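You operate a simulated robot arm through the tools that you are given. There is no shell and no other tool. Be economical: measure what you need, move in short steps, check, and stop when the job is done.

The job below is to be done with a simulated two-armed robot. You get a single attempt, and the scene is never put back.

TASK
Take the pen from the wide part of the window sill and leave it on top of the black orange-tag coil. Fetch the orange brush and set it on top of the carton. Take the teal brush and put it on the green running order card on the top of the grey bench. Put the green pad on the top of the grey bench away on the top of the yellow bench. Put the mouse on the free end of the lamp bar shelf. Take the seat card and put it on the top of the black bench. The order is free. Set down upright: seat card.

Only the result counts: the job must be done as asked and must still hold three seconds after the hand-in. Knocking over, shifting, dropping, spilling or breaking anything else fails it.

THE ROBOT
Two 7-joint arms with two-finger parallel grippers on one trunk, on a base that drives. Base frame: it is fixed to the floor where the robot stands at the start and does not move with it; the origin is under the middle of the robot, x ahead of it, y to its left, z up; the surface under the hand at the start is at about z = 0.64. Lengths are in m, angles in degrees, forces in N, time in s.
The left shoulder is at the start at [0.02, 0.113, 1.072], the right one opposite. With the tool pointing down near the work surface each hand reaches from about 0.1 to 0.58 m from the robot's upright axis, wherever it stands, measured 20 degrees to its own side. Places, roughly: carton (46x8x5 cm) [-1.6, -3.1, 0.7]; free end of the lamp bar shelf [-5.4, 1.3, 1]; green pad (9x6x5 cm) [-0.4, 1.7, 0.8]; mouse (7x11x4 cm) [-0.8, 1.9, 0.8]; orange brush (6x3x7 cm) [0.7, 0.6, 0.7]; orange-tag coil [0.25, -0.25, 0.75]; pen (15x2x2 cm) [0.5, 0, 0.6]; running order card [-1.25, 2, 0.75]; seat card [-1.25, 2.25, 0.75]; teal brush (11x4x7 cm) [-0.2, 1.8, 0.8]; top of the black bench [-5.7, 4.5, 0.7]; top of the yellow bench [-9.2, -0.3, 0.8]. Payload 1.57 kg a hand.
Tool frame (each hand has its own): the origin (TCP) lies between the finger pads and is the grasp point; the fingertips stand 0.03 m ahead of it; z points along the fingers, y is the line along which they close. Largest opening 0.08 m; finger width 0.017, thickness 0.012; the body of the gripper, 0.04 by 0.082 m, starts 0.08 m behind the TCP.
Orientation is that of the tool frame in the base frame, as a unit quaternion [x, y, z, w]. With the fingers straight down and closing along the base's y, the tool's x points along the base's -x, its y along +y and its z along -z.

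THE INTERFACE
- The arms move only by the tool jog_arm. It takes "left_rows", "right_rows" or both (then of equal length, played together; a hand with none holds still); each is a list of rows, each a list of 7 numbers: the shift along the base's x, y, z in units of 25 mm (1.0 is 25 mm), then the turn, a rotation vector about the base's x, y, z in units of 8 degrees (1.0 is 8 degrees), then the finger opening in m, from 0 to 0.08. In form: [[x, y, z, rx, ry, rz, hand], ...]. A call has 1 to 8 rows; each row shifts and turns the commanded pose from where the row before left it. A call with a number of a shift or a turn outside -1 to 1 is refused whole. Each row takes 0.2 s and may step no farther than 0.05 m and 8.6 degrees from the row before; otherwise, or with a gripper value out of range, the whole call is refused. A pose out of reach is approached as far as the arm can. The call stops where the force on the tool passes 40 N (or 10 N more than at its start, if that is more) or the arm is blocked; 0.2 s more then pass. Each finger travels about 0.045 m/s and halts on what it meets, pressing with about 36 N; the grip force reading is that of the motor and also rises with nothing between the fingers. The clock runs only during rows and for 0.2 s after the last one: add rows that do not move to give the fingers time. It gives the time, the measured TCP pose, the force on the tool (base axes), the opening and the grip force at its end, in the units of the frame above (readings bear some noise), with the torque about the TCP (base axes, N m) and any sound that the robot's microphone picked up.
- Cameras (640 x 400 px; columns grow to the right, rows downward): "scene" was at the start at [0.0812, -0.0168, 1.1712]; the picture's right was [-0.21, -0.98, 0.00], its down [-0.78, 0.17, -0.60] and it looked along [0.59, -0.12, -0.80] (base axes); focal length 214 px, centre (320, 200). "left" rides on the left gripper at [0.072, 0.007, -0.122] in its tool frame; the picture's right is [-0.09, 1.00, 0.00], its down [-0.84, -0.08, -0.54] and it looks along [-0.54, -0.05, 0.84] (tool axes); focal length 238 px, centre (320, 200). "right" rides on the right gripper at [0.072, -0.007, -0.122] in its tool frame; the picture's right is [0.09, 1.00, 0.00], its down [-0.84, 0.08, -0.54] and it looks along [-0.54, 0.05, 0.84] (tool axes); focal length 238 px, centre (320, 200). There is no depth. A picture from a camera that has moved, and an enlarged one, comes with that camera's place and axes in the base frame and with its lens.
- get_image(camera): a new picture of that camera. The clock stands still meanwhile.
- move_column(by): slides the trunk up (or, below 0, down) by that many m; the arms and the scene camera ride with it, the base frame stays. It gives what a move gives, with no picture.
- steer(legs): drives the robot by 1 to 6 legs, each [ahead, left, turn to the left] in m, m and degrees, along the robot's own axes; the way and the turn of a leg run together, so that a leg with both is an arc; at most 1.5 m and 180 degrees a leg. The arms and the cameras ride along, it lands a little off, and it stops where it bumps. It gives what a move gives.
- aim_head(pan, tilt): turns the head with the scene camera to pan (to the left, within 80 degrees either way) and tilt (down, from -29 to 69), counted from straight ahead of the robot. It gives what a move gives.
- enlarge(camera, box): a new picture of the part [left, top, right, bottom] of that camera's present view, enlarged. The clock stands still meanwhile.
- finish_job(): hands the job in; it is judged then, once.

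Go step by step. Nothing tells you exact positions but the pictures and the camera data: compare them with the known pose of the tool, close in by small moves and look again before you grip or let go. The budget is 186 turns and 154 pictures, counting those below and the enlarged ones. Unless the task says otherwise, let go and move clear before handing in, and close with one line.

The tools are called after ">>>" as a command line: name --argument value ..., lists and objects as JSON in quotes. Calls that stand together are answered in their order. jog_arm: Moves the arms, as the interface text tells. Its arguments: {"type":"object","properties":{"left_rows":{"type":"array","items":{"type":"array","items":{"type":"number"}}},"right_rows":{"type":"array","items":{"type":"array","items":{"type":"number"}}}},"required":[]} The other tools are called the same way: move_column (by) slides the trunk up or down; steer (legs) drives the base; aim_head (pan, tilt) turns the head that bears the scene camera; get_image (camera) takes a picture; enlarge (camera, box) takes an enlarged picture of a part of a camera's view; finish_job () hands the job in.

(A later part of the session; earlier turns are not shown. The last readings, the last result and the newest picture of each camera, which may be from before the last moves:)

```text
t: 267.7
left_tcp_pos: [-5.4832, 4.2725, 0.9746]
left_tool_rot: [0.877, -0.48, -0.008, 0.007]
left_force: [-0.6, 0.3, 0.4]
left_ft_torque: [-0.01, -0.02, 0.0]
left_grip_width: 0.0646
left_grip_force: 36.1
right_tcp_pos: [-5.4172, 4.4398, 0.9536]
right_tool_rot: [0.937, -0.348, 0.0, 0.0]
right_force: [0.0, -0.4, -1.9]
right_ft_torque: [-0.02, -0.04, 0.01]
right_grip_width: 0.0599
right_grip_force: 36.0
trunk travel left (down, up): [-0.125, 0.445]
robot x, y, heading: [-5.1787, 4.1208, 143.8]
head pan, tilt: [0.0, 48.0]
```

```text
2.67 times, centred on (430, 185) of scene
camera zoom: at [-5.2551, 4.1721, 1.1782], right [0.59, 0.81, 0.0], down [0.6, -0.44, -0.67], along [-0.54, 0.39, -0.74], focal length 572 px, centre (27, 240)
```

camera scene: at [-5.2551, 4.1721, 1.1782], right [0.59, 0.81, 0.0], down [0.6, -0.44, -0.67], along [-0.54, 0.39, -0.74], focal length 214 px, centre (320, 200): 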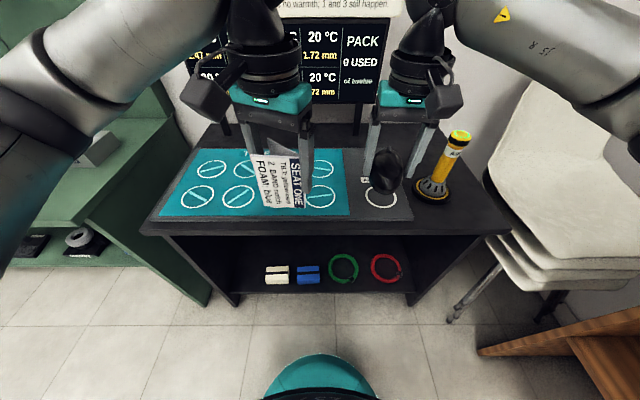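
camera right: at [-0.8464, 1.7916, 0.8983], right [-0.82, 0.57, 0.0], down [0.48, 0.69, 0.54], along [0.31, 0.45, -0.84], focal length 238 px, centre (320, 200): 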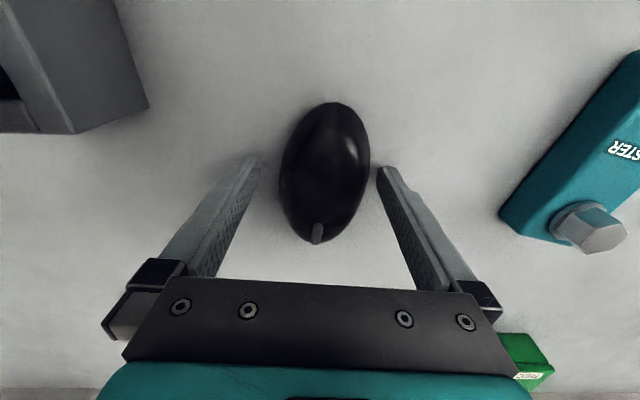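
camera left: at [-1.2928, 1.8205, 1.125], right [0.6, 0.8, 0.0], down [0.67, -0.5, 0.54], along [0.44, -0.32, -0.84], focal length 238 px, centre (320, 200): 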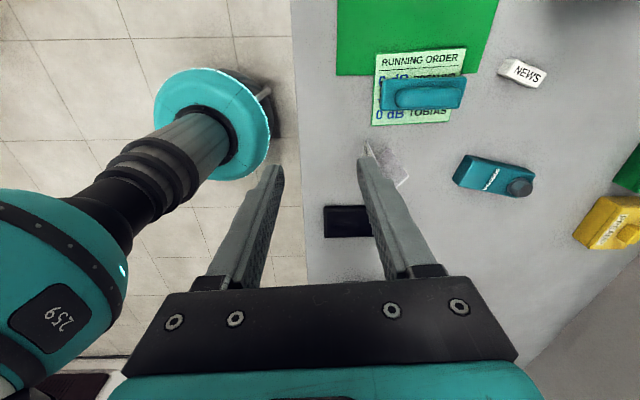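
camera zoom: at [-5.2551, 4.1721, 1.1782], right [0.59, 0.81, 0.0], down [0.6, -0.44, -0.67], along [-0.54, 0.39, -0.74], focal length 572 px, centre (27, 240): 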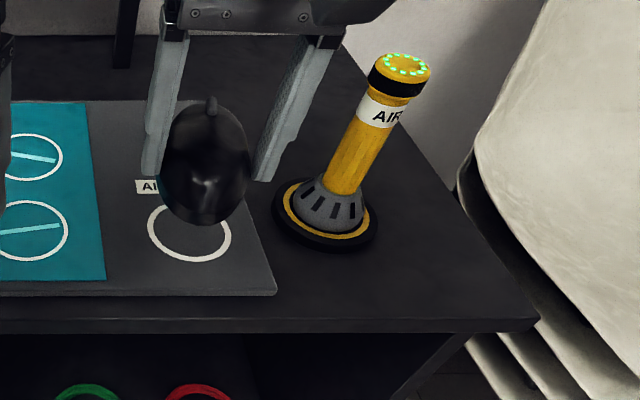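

There is bare bench top at the front right corner, in front of the torch (s .64–.87, 10 cm deep). I'll lift the right hand out of the way and move the base so the left hand can work there.

>>> jog_arm --right_rows '[[0, 0, 1, 0, 0, 0, 0.03], [1, -0.1, 1, 0, 0, 0, 0.03], [1, -0.1, 1, 0, 0, 0, 0.03], [1, -0.1, 1, 0, 0, 0, 0.03], [1, -0.1, 1, 0, 0, 0, 0.03], [1, -0.1, 1, 0, 0, 0, 0.03], [1, -0.1, 1, 0, 0, 0, 0.03], [1, -0.1, 1, 0, 0, 0, 0.03]]'

>>> steer --legs '[[0.11, -0.23, 0], [0, 0, -24]]'

>>> aim_head --pan 0 --tilt 52

>>> get_image --camera "scene"

```text
t: 269.5
left_tcp_pos: [-5.4831, 4.2724, 0.9735]
left_tool_rot: [0.877, -0.48, -0.009, 0.007]
left_force: [0.2, -0.3, -1.0]
left_ft_torque: [-0.02, -0.02, 0.0]
left_grip_width: 0.0642
left_grip_force: 36.4
right_tcp_pos: [-5.2424, 4.4222, 1.1542]
right_tool_rot: [0.937, -0.349, 0.001, 0.0]
right_force: [-0.3, -0.3, -0.2]
right_ft_torque: [0.02, -0.02, 0.0]
right_grip_width: 0.0601
right_grip_force: 35.8
trunk travel left (down, up): [-0.125, 0.445]
robot x, y, heading: [-5.1796, 4.1208, 143.9]
head pan, tilt: [0.0, 48.0]
```

```text
t: 272.6
left_tcp_pos: [-5.3428, 4.6412, 0.9732]
left_tool_rot: [0.755, -0.655, -0.01, 0.004]
left_force: [0.0, -0.5, 0.2]
left_ft_torque: [0.0, 0.0, -0.01]
left_grip_width: 0.0642
left_grip_force: 35.9
right_tcp_pos: [-5.0611, 4.6765, 1.1533]
right_tool_rot: [0.842, -0.54, -0.001, 0.0]
right_force: [-0.4, 0.3, -0.7]
right_ft_torque: [0.0, -0.02, -0.02]
right_grip_width: 0.0599
right_grip_force: 35.8
trunk travel left (down, up): [-0.125, 0.445]
robot x, y, heading: [-5.1333, 4.3792, 119.5]
head pan, tilt: [0.0, 48.0]
```

```text
t: 273.3
left_tcp_pos: [-5.3427, 4.6403, 0.9738]
left_tool_rot: [0.755, -0.656, -0.01, 0.005]
left_force: [-0.1, 1.0, 0.1]
left_ft_torque: [0.01, 0.01, -0.01]
left_grip_width: 0.0643
left_grip_force: 36.2
right_tcp_pos: [-5.0621, 4.6772, 1.1545]
right_tool_rot: [0.842, -0.54, -0.001, 0.0]
right_force: [-0.2, 0.3, -1.2]
right_ft_torque: [0.01, -0.02, -0.01]
right_grip_width: 0.0599
right_grip_force: 36.0
trunk travel left (down, up): [-0.125, 0.445]
robot x, y, heading: [-5.1315, 4.3767, 119.4]
head pan, tilt: [0.0, 52.0]
```

```text
49 pictures are left
camera scene: at [-5.1741, 4.4501, 1.1728], right [0.87, 0.49, 0.0], down [0.39, -0.69, -0.62], along [-0.3, 0.54, -0.79], focal length 214 px, centre (320, 200)
```

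scene: 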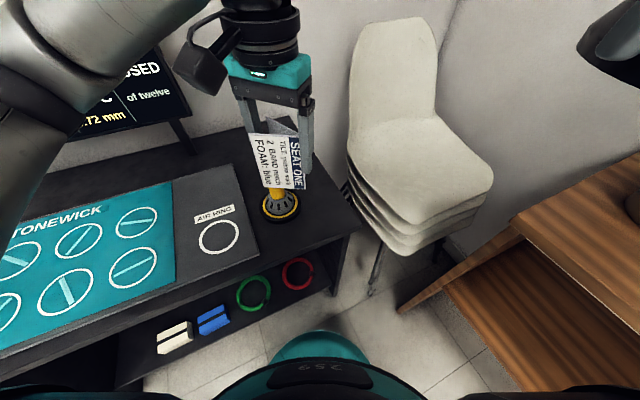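

Moving the card over the bare corner at about [-5.287, 4.742], turned to yaw 145° so its base faces along the bench edge.

>>> jog_arm --left_rows '[[0.37, 0.68, 0, 0, 0, 0.97, 0.03], [0.37, 0.68, 0, 0, 0, 0.97, 0.03], [0.37, 0.68, 0, 0, 0, 0.97, 0.03], [0.37, 0.68, 0, 0, 0, 0.97, 0.03], [0.37, 0.68, 0, 0, 0, 0.97, 0.03], [0.37, 0.68, 0, 0, 0, 0.97, 0.03], [0, 0, -1, 0, 0, 0, 0.03], [0, 0, -1, 0, 0, 0, 0.03]]'

>>> enlarge --camera "scene" --box '[200, 60, 440, 260]'

```text
t: 275.1
left_tcp_pos: [-5.2861, 4.7413, 0.924]
left_tool_rot: [0.953, -0.303, -0.007, 0.008]
left_force: [-0.5, 0.1, -0.5]
left_ft_torque: [0.0, 0.0, -0.02]
left_grip_width: 0.0642
left_grip_force: 36.0
right_tcp_pos: [-5.0616, 4.6769, 1.1541]
right_tool_rot: [0.842, -0.539, 0.0, 0.0]
right_force: [-0.5, 0.6, -0.8]
right_ft_torque: [-0.02, -0.03, 0.01]
right_grip_width: 0.06
right_grip_force: 35.8
trunk travel left (down, up): [-0.125, 0.445]
robot x, y, heading: [-5.1284, 4.375, 119.6]
head pan, tilt: [0.0, 52.0]
```

```text
2.00 times, centred on (320, 160) of scene
camera zoom: at [-5.1742, 4.4501, 1.1728], right [0.87, 0.49, 0.0], down [0.39, -0.69, -0.62], along [-0.3, 0.54, -0.79], focal length 429 px, centre (320, 280)
```

zoom: 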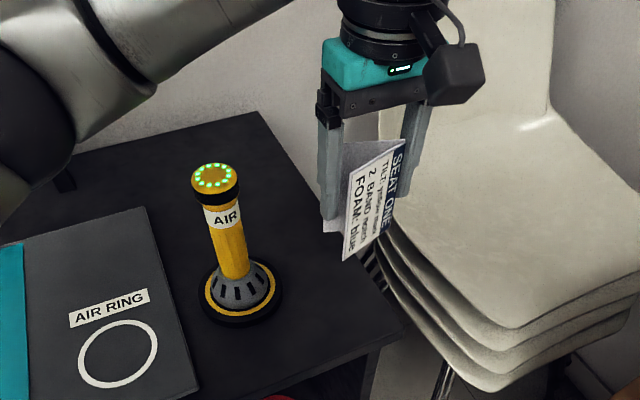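

Lowering toward the bench with a 1 cm nudge to the right.

>>> jog_arm --left_rows '[[0.4, 0.2, -0.6, 0, 0, 0, 0.03], [0, 0, -1, 0, 0, 0, 0.03], [0, 0, -1, 0, 0, 0, 0.03], [0, 0, -1, 0, 0, 0, 0.03], [0, 0, -1, 0, 0, 0, 0.03], [0, 0, -0.7, 0, 0, 0, 0.03], [0, 0, 0, 0, 0, 0, 0.03]]'

>>> enlarge --camera "scene" --box '[240, 120, 420, 270]'

```text
t: 276.5
left_tcp_pos: [-5.2779, 4.7479, 0.8066]
left_tool_rot: [0.953, -0.304, -0.009, 0.002]
left_force: [-1.9, -7.0, 15.8]
left_ft_torque: [-0.2, -0.14, -0.07]
left_grip_width: 0.0648
left_grip_force: 35.7
right_tcp_pos: [-5.0629, 4.6755, 1.1529]
right_tool_rot: [0.842, -0.54, -0.001, 0.0]
right_force: [-0.8, -0.5, -0.4]
right_ft_torque: [-0.01, -0.01, 0.0]
right_grip_width: 0.0602
right_grip_force: 35.6
trunk travel left (down, up): [-0.125, 0.445]
robot x, y, heading: [-5.132, 4.379, 119.4]
head pan, tilt: [0.0, 52.0]
stopped in row 6 (left hand): the force on the tool passed its limit at 53 N (the readings are from after the stop); the commanded pose is now the measured one
```

```text
2.67 times, centred on (330, 195) of scene
camera zoom: at [-5.174, 4.4491, 1.1729], right [0.87, 0.49, 0.0], down [0.39, -0.69, -0.62], along [-0.3, 0.54, -0.79], focal length 572 px, centre (293, 213)
```

zoom: 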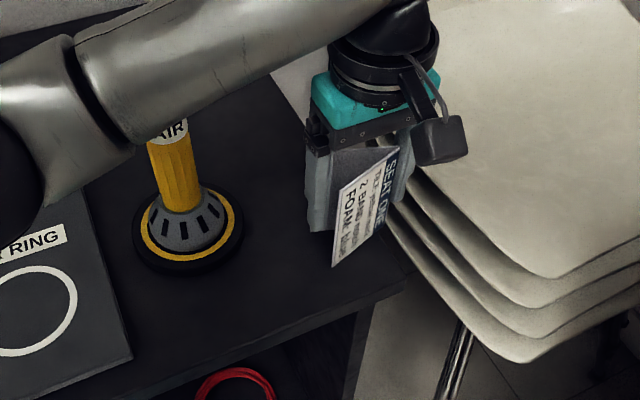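

The bench top is actually at z ≈ 0.735, which makes the bare corner too narrow to tip the card there. I'll lift, go to the roomy mat area, tip it upright there, and then move it precisely.

>>> jog_arm --left_rows '[[0, 0, 1, 0, 0, 0, 0.03], [0, 0, 1, 0, 0, 0, 0.03], [0, 0, 1, 0, 0, 0, 0.03], [0, 0, 1, 0, 0, 0, 0.03], [0, 0, 1, 0, 0, 0, 0.03], [0, 0, 1, 0, 0, 0, 0.03], [0, 0, 1, 0, 0, 0, 0.03], [0, 0, 1, 0, 0, 0, 0.03]]'

>>> jog_arm --left_rows '[[-0.41, -0.94, 0, 0, 0, 0, 0.03], [-0.41, -0.94, 0, 0, 0, 0, 0.03], [-0.41, -0.94, 0, 0, 0, 0, 0.03], [-0.41, -0.94, 0, 0, 0, 0, 0.03], [-0.41, -0.94, 0, 0, 0, 0, 0.03], [-0.41, -0.94, 0, 0, 0, 0, 0.03], [-0.41, -0.94, 0, 0, 0, 0, 0.03], [-0.41, -0.94, 0, 0, 0, 0, 0.03]]'

>>> jog_arm --left_rows '[[-1, -0.22, 0, 0, 0, 0, 0.03], [-1, -0.22, 0, 0, 0, 0, 0.03], [-1, -0.22, 0, 0, 0, 0, 0.03], [-1, -0.22, 0, 0, 0, 0, 0.03], [-1, -0.22, 0, 0, 0, 0, 0.03], [-1, -0.22, -1, 0, 0, 0, 0.03], [-1, -0.22, -1, 0, 0, 0, 0.03], [-1, -0.22, -1, 0, 0, 0, 0.03]]'

>>> aim_head --pan 35 --tilt 50

>>> get_image --camera "scene"

```text
t: 278.3
left_tcp_pos: [-5.2784, 4.748, 1.0059]
left_tool_rot: [0.953, -0.304, -0.008, 0.002]
left_force: [0.6, -0.3, 0.6]
left_ft_torque: [0.0, -0.02, 0.0]
left_grip_width: 0.0642
left_grip_force: 36.2
right_tcp_pos: [-5.0634, 4.6771, 1.1531]
right_tool_rot: [0.842, -0.539, 0.0, 0.0]
right_force: [-0.8, 0.3, -1.2]
right_ft_torque: [0.02, 0.02, 0.0]
right_grip_width: 0.0597
right_grip_force: 36.3
trunk travel left (down, up): [-0.125, 0.445]
robot x, y, heading: [-5.1315, 4.3782, 119.5]
head pan, tilt: [0.0, 52.0]
```

```text
t: 280.1
left_tcp_pos: [-5.3614, 4.5609, 1.006]
left_tool_rot: [0.953, -0.304, -0.008, 0.002]
left_force: [0.3, 0.8, -0.8]
left_ft_torque: [0.02, 0.0, 0.01]
left_grip_width: 0.0641
left_grip_force: 36.5
right_tcp_pos: [-5.0625, 4.6757, 1.1539]
right_tool_rot: [0.842, -0.539, 0.0, 0.0]
right_force: [-0.4, 0.1, -0.9]
right_ft_torque: [-0.01, 0.03, 0.01]
right_grip_width: 0.0598
right_grip_force: 35.9
trunk travel left (down, up): [-0.125, 0.445]
robot x, y, heading: [-5.1312, 4.3769, 119.6]
head pan, tilt: [0.0, 52.0]
```

```text
t: 281.9
left_tcp_pos: [-5.5595, 4.5156, 0.9284]
left_tool_rot: [0.953, -0.303, -0.008, 0.002]
left_force: [-0.1, 0.4, 0.0]
left_ft_torque: [-0.01, -0.02, 0.0]
left_grip_width: 0.0642
left_grip_force: 36.2
right_tcp_pos: [-5.0638, 4.6762, 1.154]
right_tool_rot: [0.842, -0.539, -0.001, 0.0]
right_force: [-0.1, -0.1, -0.6]
right_ft_torque: [-0.04, -0.02, 0.01]
right_grip_width: 0.0601
right_grip_force: 36.0
trunk travel left (down, up): [-0.125, 0.445]
robot x, y, heading: [-5.1341, 4.3804, 119.3]
head pan, tilt: [0.0, 52.0]
```

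```text
t: 282.9
left_tcp_pos: [-5.5584, 4.5166, 0.9292]
left_tool_rot: [0.953, -0.303, -0.008, 0.002]
left_force: [0.8, -0.2, 0.6]
left_ft_torque: [-0.01, 0.0, 0.02]
left_grip_width: 0.0641
left_grip_force: 35.8
right_tcp_pos: [-5.0629, 4.677, 1.1542]
right_tool_rot: [0.842, -0.54, 0.0, 0.0]
right_force: [-0.8, 0.9, -1.3]
right_ft_torque: [-0.03, 0.02, -0.01]
right_grip_width: 0.06
right_grip_force: 35.8
trunk travel left (down, up): [-0.125, 0.445]
robot x, y, heading: [-5.1326, 4.3779, 119.7]
head pan, tilt: [35.0, 50.0]
```

```text
46 pictures are left
camera scene: at [-5.2067, 4.4178, 1.1754], right [0.43, 0.9, 0.0], down [0.69, -0.33, -0.64], along [-0.58, 0.28, -0.77], focal length 214 px, centre (320, 200)
```

scene: 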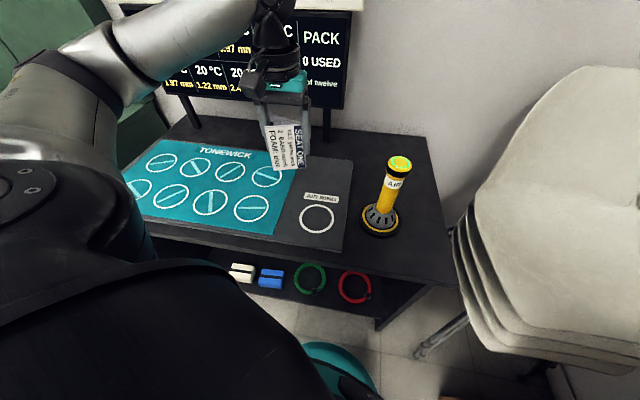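

Better idea: there's a bare column between the torch and the bench's right edge. I'll turn the card so its base faces away from me, stand it there, and tip it away from the robot. First, rotate and go back by the safe waypoint.

>>> jog_arm --left_rows '[[0, 0, 1, 0, 0, -1, 0.03], [0, 0, 1, 0, 0, -1, 0.03], [0, 0, 1, 0, 0, -1, 0.03], [0, 0, 0, 0, 0, -1, 0.03], [0, 0, 0, 0, 0, -1, 0.03], [0, 0, 0, 0, 0, -1, 0.03], [0, 0, 0, 0, 0, -1, 0.03], [0, 0, 0, 0, 0, -1, 0.03]]'

>>> jog_arm --left_rows '[[0.98, 0.22, 0, 0, 0, -1, 0.03], [0.98, 0.22, 0, 0, 0, -1, 0.03], [0.98, 0.22, 0, 0, 0, -1, 0.03], [0.98, 0.22, 0, 0, 0, -0.25, 0.03], [0.98, 0.22, 0, 0, 0, 0, 0.03], [0.98, 0.22, 0, 0, 0, 0, 0.03], [0.98, 0.22, 0, 0, 0, 0, 0.03], [0.98, 0.22, 0, 0, 0, 0, 0.03]]'

>>> jog_arm --left_rows '[[0.37, 0.83, 0, 0, 0, 0, 0.03], [0.37, 0.83, 0, 0, 0, 0, 0.03], [0.37, 0.83, 0, 0, 0, 0, 0.03], [0.37, 0.83, 0, 0, 0, 0, 0.03], [0.37, 0.83, 0, 0, 0, 0, 0.03], [0.37, 0.83, 0, 0, 0, 0, 0.03], [0.37, 0.83, 0, 0, 0, 0, 0.03], [0.37, 0.83, 0, 0, 0, 0, 0.03]]'

>>> aim_head --pan 0 --tilt 52

>>> enlarge --camera "scene" --box '[200, 60, 440, 260]'

```text
t: 284.7
left_tcp_pos: [-5.5603, 4.5164, 1.006]
left_tool_rot: [-0.647, 0.762, 0.008, 0.003]
left_force: [-0.4, -1.2, 0.5]
left_ft_torque: [-0.02, 0.0, -0.03]
left_grip_width: 0.0637
left_grip_force: 36.1
right_tcp_pos: [-5.0626, 4.6771, 1.1532]
right_tool_rot: [0.843, -0.539, 0.0, 0.0]
right_force: [-0.4, 0.6, -0.5]
right_ft_torque: [-0.03, 0.02, -0.01]
right_grip_width: 0.0598
right_grip_force: 35.9
trunk travel left (down, up): [-0.125, 0.445]
robot x, y, heading: [-5.1313, 4.3787, 119.9]
head pan, tilt: [35.0, 50.0]
```

```text
t: 286.5
left_tcp_pos: [-5.3638, 4.5602, 1.0057]
left_tool_rot: [-0.459, 0.888, 0.007, 0.004]
left_force: [0.0, -0.5, 0.2]
left_ft_torque: [-0.01, 0.01, 0.03]
left_grip_width: 0.0642
left_grip_force: 36.3
right_tcp_pos: [-5.0614, 4.6767, 1.1543]
right_tool_rot: [0.843, -0.538, 0.0, -0.001]
right_force: [-0.8, -0.1, -1.2]
right_ft_torque: [0.01, -0.02, -0.01]
right_grip_width: 0.0601
right_grip_force: 35.8
trunk travel left (down, up): [-0.125, 0.445]
robot x, y, heading: [-5.1294, 4.3773, 119.6]
head pan, tilt: [35.0, 50.0]
```

```text
t: 288.3
left_tcp_pos: [-5.2925, 4.7277, 1.0052]
left_tool_rot: [-0.459, 0.888, 0.007, 0.004]
left_force: [0.6, 0.2, 0.2]
left_ft_torque: [-0.02, 0.03, -0.05]
left_grip_width: 0.0638
left_grip_force: 36.2
right_tcp_pos: [-5.0622, 4.6782, 1.1535]
right_tool_rot: [0.842, -0.539, 0.0, 0.0]
right_force: [0.3, 0.2, -1.3]
right_ft_torque: [0.01, 0.0, 0.03]
right_grip_width: 0.0601
right_grip_force: 35.6
trunk travel left (down, up): [-0.125, 0.445]
robot x, y, heading: [-5.1318, 4.3771, 119.2]
head pan, tilt: [35.0, 50.0]
```

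```text
t: 289.3
left_tcp_pos: [-5.292, 4.7276, 1.0049]
left_tool_rot: [-0.46, 0.888, 0.007, 0.005]
left_force: [-0.9, -0.3, -0.3]
left_ft_torque: [0.02, 0.01, 0.0]
left_grip_width: 0.0637
left_grip_force: 35.5
right_tcp_pos: [-5.0631, 4.6762, 1.1542]
right_tool_rot: [0.842, -0.54, 0.001, 0.0]
right_force: [0.6, 0.1, -0.2]
right_ft_torque: [-0.01, -0.03, 0.01]
right_grip_width: 0.0603
right_grip_force: 35.6
trunk travel left (down, up): [-0.125, 0.445]
robot x, y, heading: [-5.1279, 4.3769, 119.3]
head pan, tilt: [0.0, 52.0]
```

```text
2.00 times, centred on (320, 160) of scene
camera zoom: at [-5.1742, 4.4499, 1.1728], right [0.87, 0.49, 0.0], down [0.39, -0.69, -0.62], along [-0.3, 0.54, -0.79], focal length 429 px, centre (320, 280)
```

zoom: 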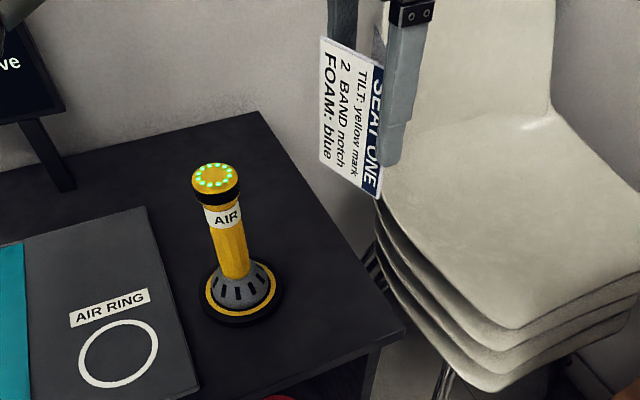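

Aligned over the bare column. Lowering to contact.

>>> jog_arm --left_rows '[[-0.16, -0.23, -1, 0, 0, 0, 0.03], [0, 0, -1, 0, 0, 0, 0.03], [0, 0, -1, 0, 0, 0, 0.03], [0, 0, -1, 0, 0, 0, 0.03], [0, 0, -1, 0, 0, 0, 0.03], [0, 0, -1, 0, 0, 0, 0.03], [0, 0, -1, 0, 0, 0, 0.03], [0, 0, -0.6, 0, 0, 0, 0.03]]'

>>> jog_arm --left_rows '[[0, 0, -0.16, 0, 0, 0, 0.03], [0, 0, 0, 0, 0, 0, 0.03]]'

>>> enlarge --camera "scene" --box '[240, 90, 420, 260]'

```text
t: 291.1
left_tcp_pos: [-5.2937, 4.7238, 0.8145]
left_tool_rot: [-0.458, 0.889, 0.007, 0.004]
left_force: [0.1, 0.0, 0.4]
left_ft_torque: [-0.01, -0.01, -0.02]
left_grip_width: 0.0638
left_grip_force: 36.3
right_tcp_pos: [-5.0633, 4.6759, 1.1535]
right_tool_rot: [0.843, -0.538, 0.0, 0.0]
right_force: [-0.3, -0.9, -1.5]
right_ft_torque: [0.02, 0.01, 0.0]
right_grip_width: 0.0599
right_grip_force: 35.5
trunk travel left (down, up): [-0.125, 0.445]
robot x, y, heading: [-5.1276, 4.3762, 119.5]
head pan, tilt: [0.0, 52.0]
```

```text
t: 291.7
left_tcp_pos: [-5.2948, 4.7228, 0.8102]
left_tool_rot: [-0.459, 0.888, 0.007, 0.004]
left_force: [-0.8, -0.3, 0.7]
left_ft_torque: [0.04, 0.0, 0.02]
left_grip_width: 0.0641
left_grip_force: 35.8
right_tcp_pos: [-5.0617, 4.6766, 1.154]
right_tool_rot: [0.842, -0.539, -0.001, 0.0]
right_force: [-0.1, 0.1, -0.5]
right_ft_torque: [0.0, -0.02, -0.04]
right_grip_width: 0.0598
right_grip_force: 35.9
trunk travel left (down, up): [-0.125, 0.445]
robot x, y, heading: [-5.1305, 4.3735, 119.7]
head pan, tilt: [0.0, 52.0]
```

```text
2.35 times, centred on (330, 175) of scene
camera zoom: at [-5.1742, 4.4499, 1.1728], right [0.87, 0.49, 0.0], down [0.39, -0.69, -0.62], along [-0.3, 0.54, -0.79], focal length 505 px, centre (296, 259)
```

zoom: 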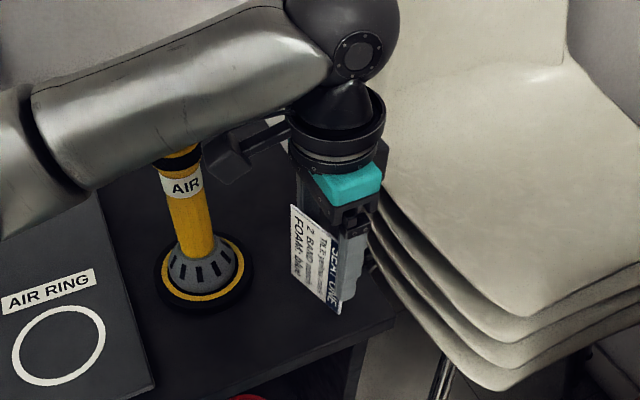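

>>> jog_arm --left_rows '[[0, 0, -0.1, 0, 0, 0, 0.03], [0, 0, 0, 0, 0, 0, 0.03]]'

>>> jog_arm --left_rows '[[0, 0, -0.08, 0, 0, 0, 0.03], [0, 0, 0, 0, 0, 0, 0.03]]'

>>> jog_arm --left_rows '[[0, 0, -0.08, 0, 0, 0, 0.03], [0, 0, 0, 0, 0, 0, 0.03]]'

```text
t: 292.3
left_tcp_pos: [-5.2936, 4.7221, 0.8092]
left_tool_rot: [-0.46, 0.888, 0.008, 0.005]
left_force: [0.1, -0.4, -0.3]
left_ft_torque: [0.0, -0.01, -0.01]
left_grip_width: 0.0637
left_grip_force: 35.7
right_tcp_pos: [-5.0625, 4.6775, 1.1524]
right_tool_rot: [0.842, -0.539, 0.001, 0.0]
right_force: [0.5, -0.3, -1.5]
right_ft_torque: [0.01, 0.0, 0.04]
right_grip_width: 0.06
right_grip_force: 35.7
trunk travel left (down, up): [-0.125, 0.445]
robot x, y, heading: [-5.1319, 4.3758, 119.5]
head pan, tilt: [0.0, 52.0]
```

```text
t: 292.9
left_tcp_pos: [-5.2933, 4.7229, 0.8065]
left_tool_rot: [-0.46, 0.888, 0.009, 0.005]
left_force: [-0.8, -0.1, 12.5]
left_ft_torque: [-0.28, -0.24, -0.05]
left_grip_width: 0.064
left_grip_force: 35.9
right_tcp_pos: [-5.0631, 4.6754, 1.1543]
right_tool_rot: [0.842, -0.539, 0.0, 0.0]
right_force: [-0.8, 0.4, -1.3]
right_ft_torque: [-0.01, 0.01, -0.02]
right_grip_width: 0.0598
right_grip_force: 36.3
trunk travel left (down, up): [-0.125, 0.445]
robot x, y, heading: [-5.1336, 4.3753, 119.3]
head pan, tilt: [0.0, 52.0]
```

```text
t: 293.5
left_tcp_pos: [-5.294, 4.7218, 0.8073]
left_tool_rot: [-0.459, 0.888, 0.01, 0.007]
left_force: [-0.3, -0.2, 32.3]
left_ft_torque: [-0.54, -0.59, -0.05]
left_grip_width: 0.0638
left_grip_force: 36.0
right_tcp_pos: [-5.0623, 4.6749, 1.1539]
right_tool_rot: [0.842, -0.539, -0.001, 0.0]
right_force: [-0.2, 0.2, -0.6]
right_ft_torque: [-0.02, -0.01, 0.0]
right_grip_width: 0.0599
right_grip_force: 36.3
trunk travel left (down, up): [-0.125, 0.445]
robot x, y, heading: [-5.1301, 4.3788, 119.5]
head pan, tilt: [0.0, 52.0]
```

Standing on the bench. Easing off, opening, and rising.

>>> jog_arm --left_rows '[[0, 0, 0.1, 0, 0, 0, 0.03], [0, 0, 0, 0, 0, 0, 0.07], [0, 0, 0, 0, 0, 0, 0.08], [0, 0, 0.5, 0, 0, 0, 0.08], [0, 0, 1, 0, 0, 0, 0.08], [0, 0, 1, 0, 0, 0, 0.08], [0, 0, 1, 0, 0, 0, 0.08], [0, 0, 1, 0, 0, 0, 0.08]]'

>>> enlarge --camera "scene" --box '[240, 90, 420, 260]'

```text
t: 295.3
left_tcp_pos: [-5.2942, 4.7198, 0.9204]
left_tool_rot: [-0.46, 0.888, 0.007, 0.004]
left_force: [0.5, 0.2, -0.4]
left_ft_torque: [0.0, 0.0, 0.02]
left_grip_width: 0.0799
left_grip_force: 0.1
right_tcp_pos: [-5.0626, 4.6749, 1.1532]
right_tool_rot: [0.843, -0.539, 0.0, 0.0]
right_force: [-0.2, 0.6, -0.7]
right_ft_torque: [-0.03, 0.02, 0.01]
right_grip_width: 0.0603
right_grip_force: 36.4
trunk travel left (down, up): [-0.125, 0.445]
robot x, y, heading: [-5.1319, 4.3804, 119.6]
head pan, tilt: [0.0, 52.0]
```

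```text
2.35 times, centred on (330, 175) of scene
camera zoom: at [-5.1741, 4.4499, 1.1728], right [0.87, 0.49, 0.0], down [0.39, -0.69, -0.62], along [-0.3, 0.54, -0.79], focal length 505 px, centre (296, 259)
```

zoom: 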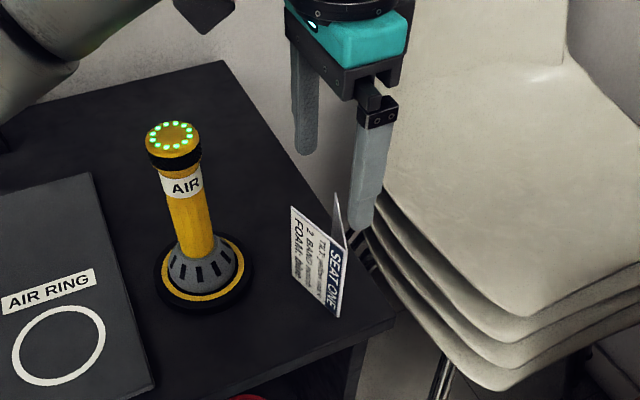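

The card stands stably on end with its base facing away. I'll bring the closed fingers behind its ridge and push slowly near the top to tip it onto its base.

>>> jog_arm --left_rows '[[0.58, -0.37, 0.2, 0, 0, 0, 0.06], [0.58, -0.37, 0, 0, 0, 0, 0.04], [0.58, -0.37, 0, 0, 0, 0, 0.02], [0.58, -0.37, 0, 0, 0, 0, 0.0], [0, 0, -1, 0, 0, 0, 0.0], [0, 0, -1, 0, 0, 0, 0.0], [0, 0, -1, 0, 0, 0, 0.0], [0, 0, -0.8, 0, 0, 0, 0.0]]'

>>> enlarge --camera "scene" --box '[240, 110, 420, 280]'

```text
t: 297.1
left_tcp_pos: [-5.2362, 4.685, 0.8297]
left_tool_rot: [-0.46, 0.888, 0.008, 0.005]
left_force: [0.0, -0.4, 0.1]
left_ft_torque: [0.0, 0.01, -0.01]
left_grip_width: 0.0
left_grip_force: 21.6
right_tcp_pos: [-5.0625, 4.676, 1.1535]
right_tool_rot: [0.842, -0.539, -0.001, 0.0]
right_force: [-0.4, -0.4, -1.3]
right_ft_torque: [0.01, -0.02, 0.0]
right_grip_width: 0.06
right_grip_force: 36.2
trunk travel left (down, up): [-0.125, 0.445]
robot x, y, heading: [-5.1315, 4.3761, 119.6]
head pan, tilt: [0.0, 52.0]
```

```text
2.35 times, centred on (330, 195) of scene
camera zoom: at [-5.1742, 4.4499, 1.1728], right [0.87, 0.49, 0.0], down [0.39, -0.69, -0.62], along [-0.3, 0.54, -0.79], focal length 505 px, centre (296, 212)
```

zoom: 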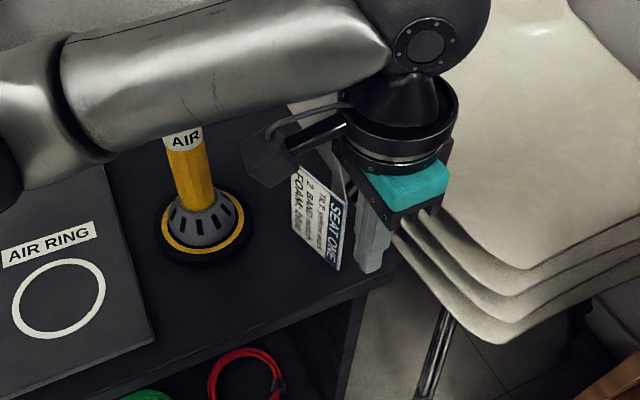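

>>> jog_arm --left_rows '[[-0.3, 0.21, 0, 0, 0, 0, 0.0], [-0.3, 0.21, 0, 0, 0, 0, 0.0], [-0.3, 0.21, 0, 0, 0, 0, 0.0], [-0.26, 0.18, 0, 0, 0, 0, 0.0], [-0.26, 0.18, 0, 0, 0, 0, 0.0], [0, 0, 0, 0, 0, 0, 0.0]]'

>>> enlarge --camera "scene" --box '[240, 110, 420, 280]'

```text
t: 298.5
left_tcp_pos: [-5.2715, 4.7107, 0.8296]
left_tool_rot: [-0.459, 0.888, 0.008, 0.005]
left_force: [0.5, -0.3, -0.7]
left_ft_torque: [-0.01, -0.01, 0.0]
left_grip_width: 0.0
left_grip_force: 21.2
right_tcp_pos: [-5.0621, 4.6757, 1.1533]
right_tool_rot: [0.843, -0.538, 0.001, 0.0]
right_force: [-1.1, -0.1, -0.9]
right_ft_torque: [0.01, 0.01, -0.02]
right_grip_width: 0.0598
right_grip_force: 35.9
trunk travel left (down, up): [-0.125, 0.445]
robot x, y, heading: [-5.1325, 4.3762, 119.2]
head pan, tilt: [0.0, 52.0]
```

```text
2.35 times, centred on (330, 195) of scene
camera zoom: at [-5.1742, 4.4499, 1.1728], right [0.87, 0.49, 0.0], down [0.39, -0.69, -0.62], along [-0.3, 0.54, -0.79], focal length 505 px, centre (296, 212)
```

zoom: 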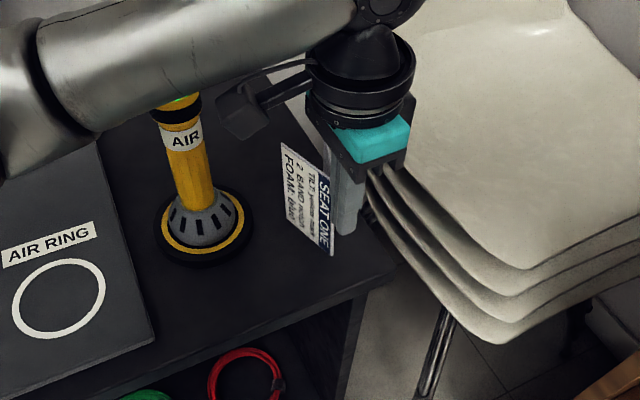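

It is tipping. Continuing slowly.

>>> jog_arm --left_rows '[[-0.26, 0.18, 0, 0, 0, 0, 0.0], [-0.26, 0.18, 0, 0, 0, 0, 0.0], [0, 0, 0, 0, 0, 0, 0.0]]'

>>> enlarge --camera "scene" --box '[240, 110, 420, 280]'

```text
t: 299.3
left_tcp_pos: [-5.2847, 4.7198, 0.8291]
left_tool_rot: [-0.46, 0.888, 0.007, 0.003]
left_force: [0.2, 0.1, 0.7]
left_ft_torque: [-0.02, -0.01, -0.01]
left_grip_width: 0.0001
left_grip_force: 21.2
right_tcp_pos: [-5.062, 4.6755, 1.153]
right_tool_rot: [0.842, -0.539, 0.0, -0.001]
right_force: [-0.1, 0.7, -1.0]
right_ft_torque: [-0.01, 0.01, -0.01]
right_grip_width: 0.0602
right_grip_force: 35.8
trunk travel left (down, up): [-0.125, 0.445]
robot x, y, heading: [-5.1311, 4.3764, 119.4]
head pan, tilt: [0.0, 52.0]
```

```text
2.35 times, centred on (330, 195) of scene
camera zoom: at [-5.1742, 4.4499, 1.1728], right [0.87, 0.49, 0.0], down [0.39, -0.69, -0.62], along [-0.3, 0.54, -0.79], focal length 505 px, centre (296, 212)
```

zoom: 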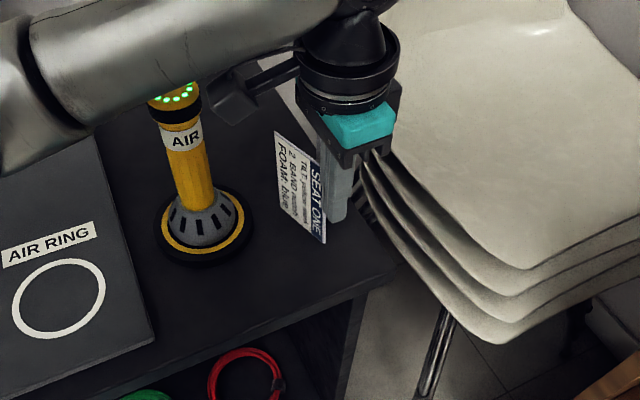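

The card is sliding rather than tipping, and my wrist camera is near the torch. I'll back off, turn the hand so the camera faces me, and push with an upward stroke instead.

>>> jog_arm --left_rows '[[0.8, -0.56, 0.2, 0, 0, 0, 0.0], [0.8, -0.56, 1, 0, 0, 0, 0.0], [0.4, -0.28, 1, 0, 0, 1, 0.0], [0, 0, 0.5, 0, 0, 1, 0.0], [0, 0, 0, 0, 0, 1, 0.0], [0, 0, 0, 0, 0, 1, 0.0], [0, 0, 0, 0, 0, 1, 0.0], [0, 0, 0, 0, 0, 1, 0.0]]'

>>> jog_arm --left_rows '[[0, 0, 0, 0, 0, 1, 0.0], [0, 0, 0, 0, 0, 1, 0.0], [0, 0, 0, 0, 0, 1, 0.0], [0, 0, 0, 0, 0, 1, 0.0], [0, 0, 0, 0, 0, 1, 0.0], [0, 0, 0, 0, 0, 0.25, 0.0]]'

>>> enlarge --camera "scene" --box '[240, 90, 420, 260]'

```text
t: 301.1
left_tcp_pos: [-5.2358, 4.6823, 0.8978]
left_tool_rot: [0.781, -0.624, -0.008, 0.0]
left_force: [0.2, -0.1, -0.3]
left_ft_torque: [-0.02, -0.02, -0.02]
left_grip_width: 0.0001
left_grip_force: 21.9
right_tcp_pos: [-5.0627, 4.6775, 1.1531]
right_tool_rot: [0.842, -0.539, 0.0, 0.0]
right_force: [0.4, 0.0, -0.1]
right_ft_torque: [0.0, 0.01, 0.0]
right_grip_width: 0.0599
right_grip_force: 36.3
trunk travel left (down, up): [-0.125, 0.445]
robot x, y, heading: [-5.1299, 4.377, 119.6]
head pan, tilt: [0.0, 52.0]
```

```text
t: 302.5
left_tcp_pos: [-5.236, 4.6837, 0.8966]
left_tool_rot: [0.953, -0.302, -0.009, 0.002]
left_force: [0.2, -0.5, 0.0]
left_ft_torque: [0.0, -0.02, 0.03]
left_grip_width: 0.0
left_grip_force: 20.9
right_tcp_pos: [-5.0623, 4.6768, 1.1542]
right_tool_rot: [0.842, -0.539, 0.0, 0.0]
right_force: [0.5, -0.6, -1.5]
right_ft_torque: [-0.03, 0.02, -0.03]
right_grip_width: 0.0599
right_grip_force: 36.3
trunk travel left (down, up): [-0.125, 0.445]
robot x, y, heading: [-5.1328, 4.3716, 119.2]
head pan, tilt: [0.0, 52.0]
```

```text
2.35 times, centred on (330, 175) of scene
camera zoom: at [-5.1742, 4.4499, 1.1728], right [0.87, 0.49, 0.0], down [0.39, -0.69, -0.62], along [-0.3, 0.54, -0.79], focal length 505 px, centre (296, 259)
```

zoom: 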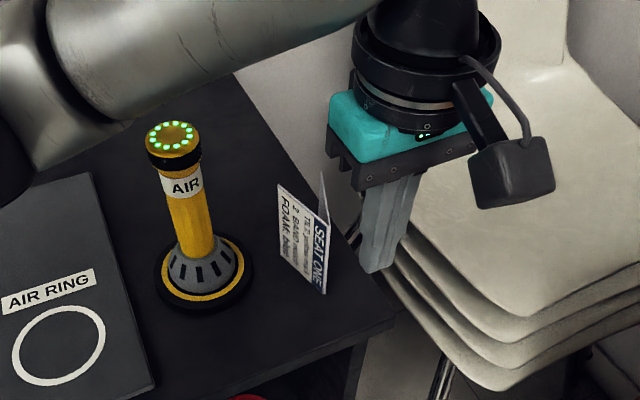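

>>> jog_arm --left_rows '[[-0.4, 0.28, -1, 0, 0, 0, 0.0], [-0.3, 0.21, -1, 0, 0, 0, 0.0], [0, 0, -0.2, 0, 0, 0, 0.0], [-0.3, 0.21, 0.1, 0, 0, 0, 0.0], [-0.3, 0.21, 0.15, 0, 0, 0, 0.0], [-0.3, 0.21, 0.15, 0, 0, 0, 0.0], [-0.3, 0.21, 0.15, 0, 0, 0, 0.0], [-0.3, 0.21, 0.15, 0, 0, 0, 0.0]]'

>>> enlarge --camera "scene" --box '[240, 90, 420, 260]'

```text
t: 304.3
left_tcp_pos: [-5.2905, 4.721, 0.8598]
left_tool_rot: [0.953, -0.304, -0.008, 0.002]
left_force: [-0.8, 0.1, 0.0]
left_ft_torque: [-0.03, 0.01, 0.05]
left_grip_width: 0.0001
left_grip_force: 21.1
right_tcp_pos: [-5.0617, 4.6747, 1.1526]
right_tool_rot: [0.843, -0.539, 0.0, 0.0]
right_force: [0.5, 0.0, -1.1]
right_ft_torque: [0.0, 0.02, 0.0]
right_grip_width: 0.0601
right_grip_force: 36.1
trunk travel left (down, up): [-0.125, 0.445]
robot x, y, heading: [-5.1303, 4.3781, 119.7]
head pan, tilt: [0.0, 52.0]
```

```text
2.35 times, centred on (330, 175) of scene
camera zoom: at [-5.1742, 4.4499, 1.1728], right [0.87, 0.49, 0.0], down [0.39, -0.69, -0.62], along [-0.3, 0.54, -0.79], focal length 505 px, centre (296, 259)
```

zoom: 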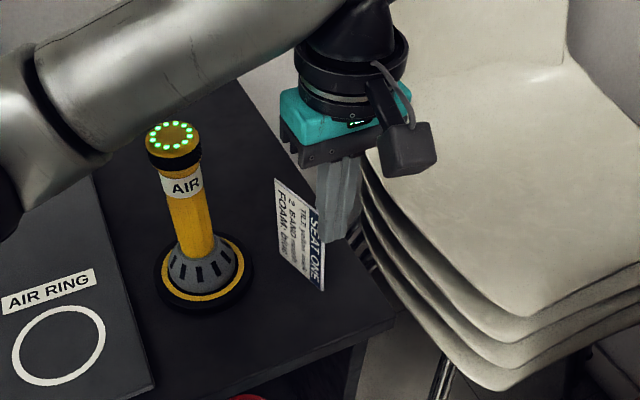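

Now the bottom stays and the top leans. Continuing the same stroke.

>>> jog_arm --left_rows '[[-0.3, 0.21, 0.1, 0, 0, 0, 0.0], [-0.3, 0.21, 0.1, 0, 0, 0, 0.0], [-0.3, 0.21, 0.1, 0, 0, 0, 0.0], [-0.3, 0.21, 0.1, 0, 0, 0, 0.0]]'

>>> enlarge --camera "scene" --box '[240, 90, 420, 260]'

```text
t: 305.3
left_tcp_pos: [-5.32, 4.7424, 0.8698]
left_tool_rot: [0.953, -0.303, -0.009, 0.002]
left_force: [-0.1, 0.2, 0.1]
left_ft_torque: [0.01, 0.0, 0.0]
left_grip_width: 0.0001
left_grip_force: 21.1
right_tcp_pos: [-5.0632, 4.6754, 1.1535]
right_tool_rot: [0.842, -0.539, 0.0, 0.0]
right_force: [0.3, -0.4, -1.5]
right_ft_torque: [-0.02, 0.01, -0.01]
right_grip_width: 0.0597
right_grip_force: 35.6
trunk travel left (down, up): [-0.125, 0.445]
robot x, y, heading: [-5.1334, 4.3744, 119.4]
head pan, tilt: [0.0, 52.0]
```

```text
2.35 times, centred on (330, 175) of scene
camera zoom: at [-5.1742, 4.4499, 1.1728], right [0.87, 0.49, 0.0], down [0.39, -0.69, -0.62], along [-0.3, 0.54, -0.79], focal length 505 px, centre (296, 259)
```

zoom: 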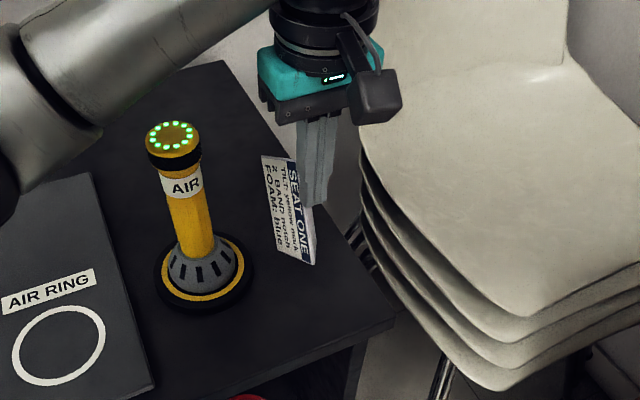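

Tilt is about 13° now. A bit more.

>>> jog_arm --left_rows '[[-0.3, 0.21, 0, 0, 0, 0, 0.0], [-0.3, 0.21, 0, 0, 0, 0, 0.0], [-0.3, 0.21, 0, 0, 0, 0, 0.0], [-0.3, 0.21, 0, 0, 0, 0, 0.0], [0, 0, 0, 0, 0, 0, 0.0]]'

>>> enlarge --camera "scene" --box '[240, 90, 420, 260]'

```text
t: 306.5
left_tcp_pos: [-5.3498, 4.7632, 0.87]
left_tool_rot: [0.953, -0.304, -0.008, 0.002]
left_force: [1.2, -0.2, 0.8]
left_ft_torque: [-0.02, -0.03, 0.04]
left_grip_width: 0.0
left_grip_force: 21.2
right_tcp_pos: [-5.0627, 4.6766, 1.1526]
right_tool_rot: [0.842, -0.539, 0.0, -0.001]
right_force: [0.0, -0.2, -1.0]
right_ft_torque: [0.0, 0.0, -0.03]
right_grip_width: 0.0601
right_grip_force: 35.2
trunk travel left (down, up): [-0.125, 0.445]
robot x, y, heading: [-5.132, 4.377, 119.4]
head pan, tilt: [0.0, 52.0]
```

```text
2.35 times, centred on (330, 175) of scene
camera zoom: at [-5.1742, 4.4499, 1.1728], right [0.87, 0.49, 0.0], down [0.39, -0.69, -0.62], along [-0.3, 0.54, -0.79], focal length 505 px, centre (296, 259)
```

zoom: 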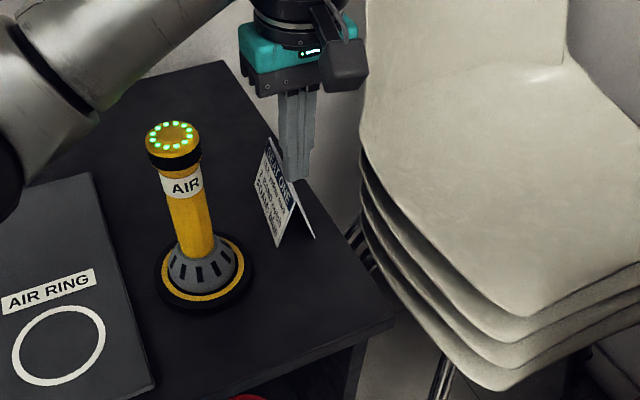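

The card is now standing upright on the bare bench. I'll raise and withdraw the left hand and verify.

>>> jog_arm --left_rows '[[0, 0, 1, 0, 0, 0, 0.0], [0, 0, 1, 0, 0, 0, 0.0], [0, 0, 1, 0, 0, 0, 0.0], [0, 0, 1, 0, 0, 0, 0.0], [0.8, -0.6, 1, 0, 0, 0, 0.0], [0.8, -0.6, 0, 0, 0, 0, 0.0], [0.8, -0.6, 0, 0, 0, 0, 0.0], [0.8, -0.6, 0, 0, 0, 0, 0.0]]'

>>> jog_arm --left_rows '[[0, -1, 0, 0, 0, 0, 0.05], [-0.5, -1, 0, 0, 0, 0, 0.05], [-0.5, -1, 0, 0, 0, 0, 0.05], [-0.5, -1, 0, 0, 0, 0, 0.05], [-0.5, -0.5, 0, 0, 0, 0, 0.05]]'

>>> enlarge --camera "scene" --box '[240, 90, 420, 260]'

```text
t: 308.3
left_tcp_pos: [-5.2692, 4.7029, 0.9952]
left_tool_rot: [0.953, -0.303, -0.009, 0.002]
left_force: [0.7, 0.1, 0.4]
left_ft_torque: [0.01, 0.01, -0.04]
left_grip_width: 0.0001
left_grip_force: 21.0
right_tcp_pos: [-5.0622, 4.6757, 1.153]
right_tool_rot: [0.842, -0.539, 0.0, 0.0]
right_force: [0.4, 0.0, -1.7]
right_ft_torque: [0.0, 0.01, -0.01]
right_grip_width: 0.06
right_grip_force: 36.2
trunk travel left (down, up): [-0.125, 0.445]
robot x, y, heading: [-5.1296, 4.3803, 119.6]
head pan, tilt: [0.0, 52.0]
```

```text
t: 309.5
left_tcp_pos: [-5.3187, 4.5906, 0.9947]
left_tool_rot: [0.953, -0.303, -0.008, 0.002]
left_force: [-0.3, 0.3, -0.1]
left_ft_torque: [0.0, 0.0, -0.04]
left_grip_width: 0.0502
left_grip_force: 0.0
right_tcp_pos: [-5.0627, 4.6757, 1.1547]
right_tool_rot: [0.843, -0.538, -0.001, 0.0]
right_force: [-0.1, 0.8, -2.2]
right_ft_torque: [-0.01, 0.01, -0.01]
right_grip_width: 0.0601
right_grip_force: 35.9
trunk travel left (down, up): [-0.125, 0.445]
robot x, y, heading: [-5.1335, 4.3792, 119.6]
head pan, tilt: [0.0, 52.0]
```

```text
2.35 times, centred on (330, 175) of scene
camera zoom: at [-5.1743, 4.4498, 1.1728], right [0.87, 0.49, 0.0], down [0.39, -0.69, -0.62], along [-0.3, 0.54, -0.79], focal length 505 px, centre (296, 259)
```

zoom: 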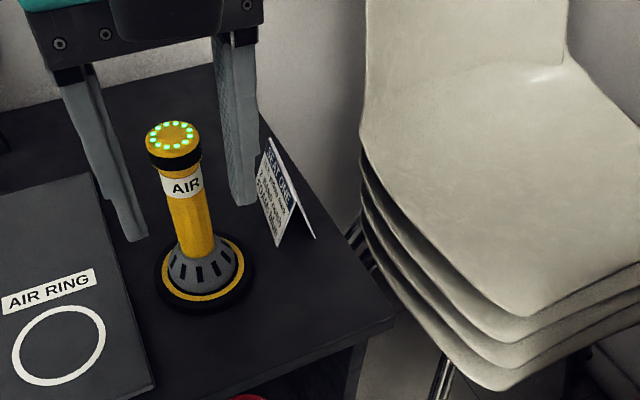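

The seat card is upright on bare bench. Now to the mouse: backing off and turning to look toward the lamp bar shelf at [-5.4, 1.3].

>>> steer --legs '[[0, 0, 24], [-0.6, 0, 0], [0, 0, 110]]'

>>> aim_head --pan 0 --tilt 15

>>> get_image --camera "scene"

```text
t: 318.8
left_tcp_pos: [-4.6688, 3.7242, 0.9943]
left_tool_rot: [0.662, 0.749, -0.002, 0.009]
left_force: [-0.6, -0.6, -0.7]
left_ft_torque: [-0.01, -0.02, -0.02]
left_grip_width: 0.0499
left_grip_force: 0.2
right_tcp_pos: [-4.9038, 3.856, 1.154]
right_tool_rot: [0.833, 0.553, 0.0, 0.0]
right_force: [0.5, 0.0, -1.1]
right_ft_torque: [0.04, 0.04, -0.01]
right_grip_width: 0.0602
right_grip_force: 36.1
trunk travel left (down, up): [-0.125, 0.445]
robot x, y, heading: [-4.6387, 4.008, -108.2]
head pan, tilt: [0.0, 52.0]
```

```text
t: 319.8
left_tcp_pos: [-4.669, 3.7229, 0.9941]
left_tool_rot: [0.662, 0.749, -0.001, 0.008]
left_force: [0.4, 0.2, -0.1]
left_ft_torque: [0.03, -0.04, -0.01]
left_grip_width: 0.0503
left_grip_force: 0.1
right_tcp_pos: [-4.9036, 3.8559, 1.1531]
right_tool_rot: [0.834, 0.552, 0.0, 0.0]
right_force: [0.0, -0.4, -1.6]
right_ft_torque: [0.02, -0.03, 0.0]
right_grip_width: 0.06
right_grip_force: 35.3
trunk travel left (down, up): [-0.125, 0.445]
robot x, y, heading: [-4.6362, 4.0079, -108.2]
head pan, tilt: [0.0, 15.0]
```

```text
34 pictures are left
camera scene: at [-4.6702, 3.9068, 1.2291], right [-0.95, 0.31, 0.0], down [0.08, 0.25, -0.97], along [-0.3, -0.92, -0.26], focal length 214 px, centre (320, 200)
```

scene: 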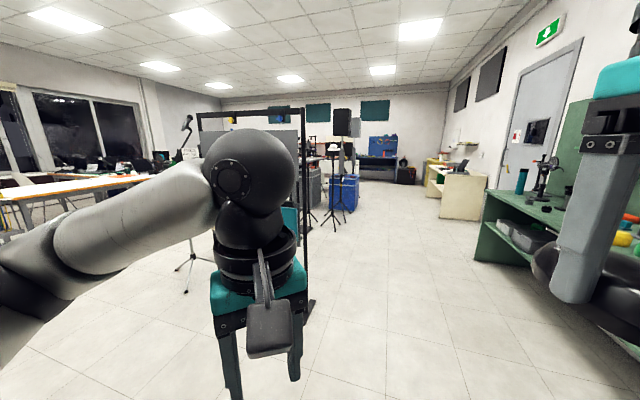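

The tall black frame ahead is on the way, with the shelf beyond it. I'll pass it on its right and look again.

>>> steer --legs '[[0.3, -0.55, 0], [1.3, 0, 0]]'

>>> aim_head --pan 20 --tilt 20

>>> get_image --camera "scene"

```text
t: 329.4
left_tcp_pos: [-5.7473, 2.3915, 0.9949]
left_tool_rot: [0.682, 0.731, -0.001, 0.009]
left_force: [0.4, -0.9, -0.3]
left_ft_torque: [0.01, -0.01, 0.02]
left_grip_width: 0.05
left_grip_force: 0.0
right_tcp_pos: [-5.9762, 2.5349, 1.153]
right_tool_rot: [0.848, 0.53, 0.001, 0.0]
right_force: [0.7, -0.1, -0.6]
right_ft_torque: [0.01, 0.02, 0.05]
right_grip_width: 0.0602
right_grip_force: 36.1
trunk travel left (down, up): [-0.125, 0.445]
robot x, y, heading: [-5.7031, 2.6724, -111.3]
head pan, tilt: [0.0, 15.0]
```

```text
t: 330.3
left_tcp_pos: [-5.7474, 2.392, 0.9937]
left_tool_rot: [0.682, 0.732, -0.002, 0.008]
left_force: [0.7, 0.0, -0.3]
left_ft_torque: [0.0, -0.02, 0.01]
left_grip_width: 0.0499
left_grip_force: 0.0
right_tcp_pos: [-5.9748, 2.5355, 1.1531]
right_tool_rot: [0.848, 0.531, 0.0, 0.0]
right_force: [0.0, -0.3, -1.6]
right_ft_torque: [0.02, 0.01, -0.05]
right_grip_width: 0.0598
right_grip_force: 35.5
trunk travel left (down, up): [-0.125, 0.445]
robot x, y, heading: [-5.6987, 2.6727, -111.3]
head pan, tilt: [20.0, 20.0]
```

```text
33 pictures are left
camera scene: at [-5.7072, 2.5684, 1.2211], right [-1.0, 0.02, 0.0], down [0.01, 0.34, -0.94], along [-0.02, -0.94, -0.34], focal length 214 px, centre (320, 200)
```

scene: 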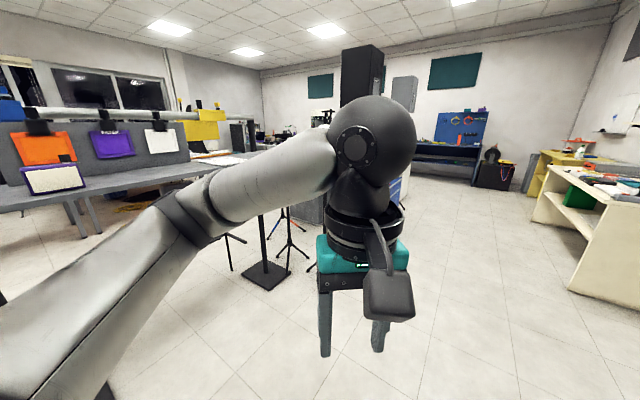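

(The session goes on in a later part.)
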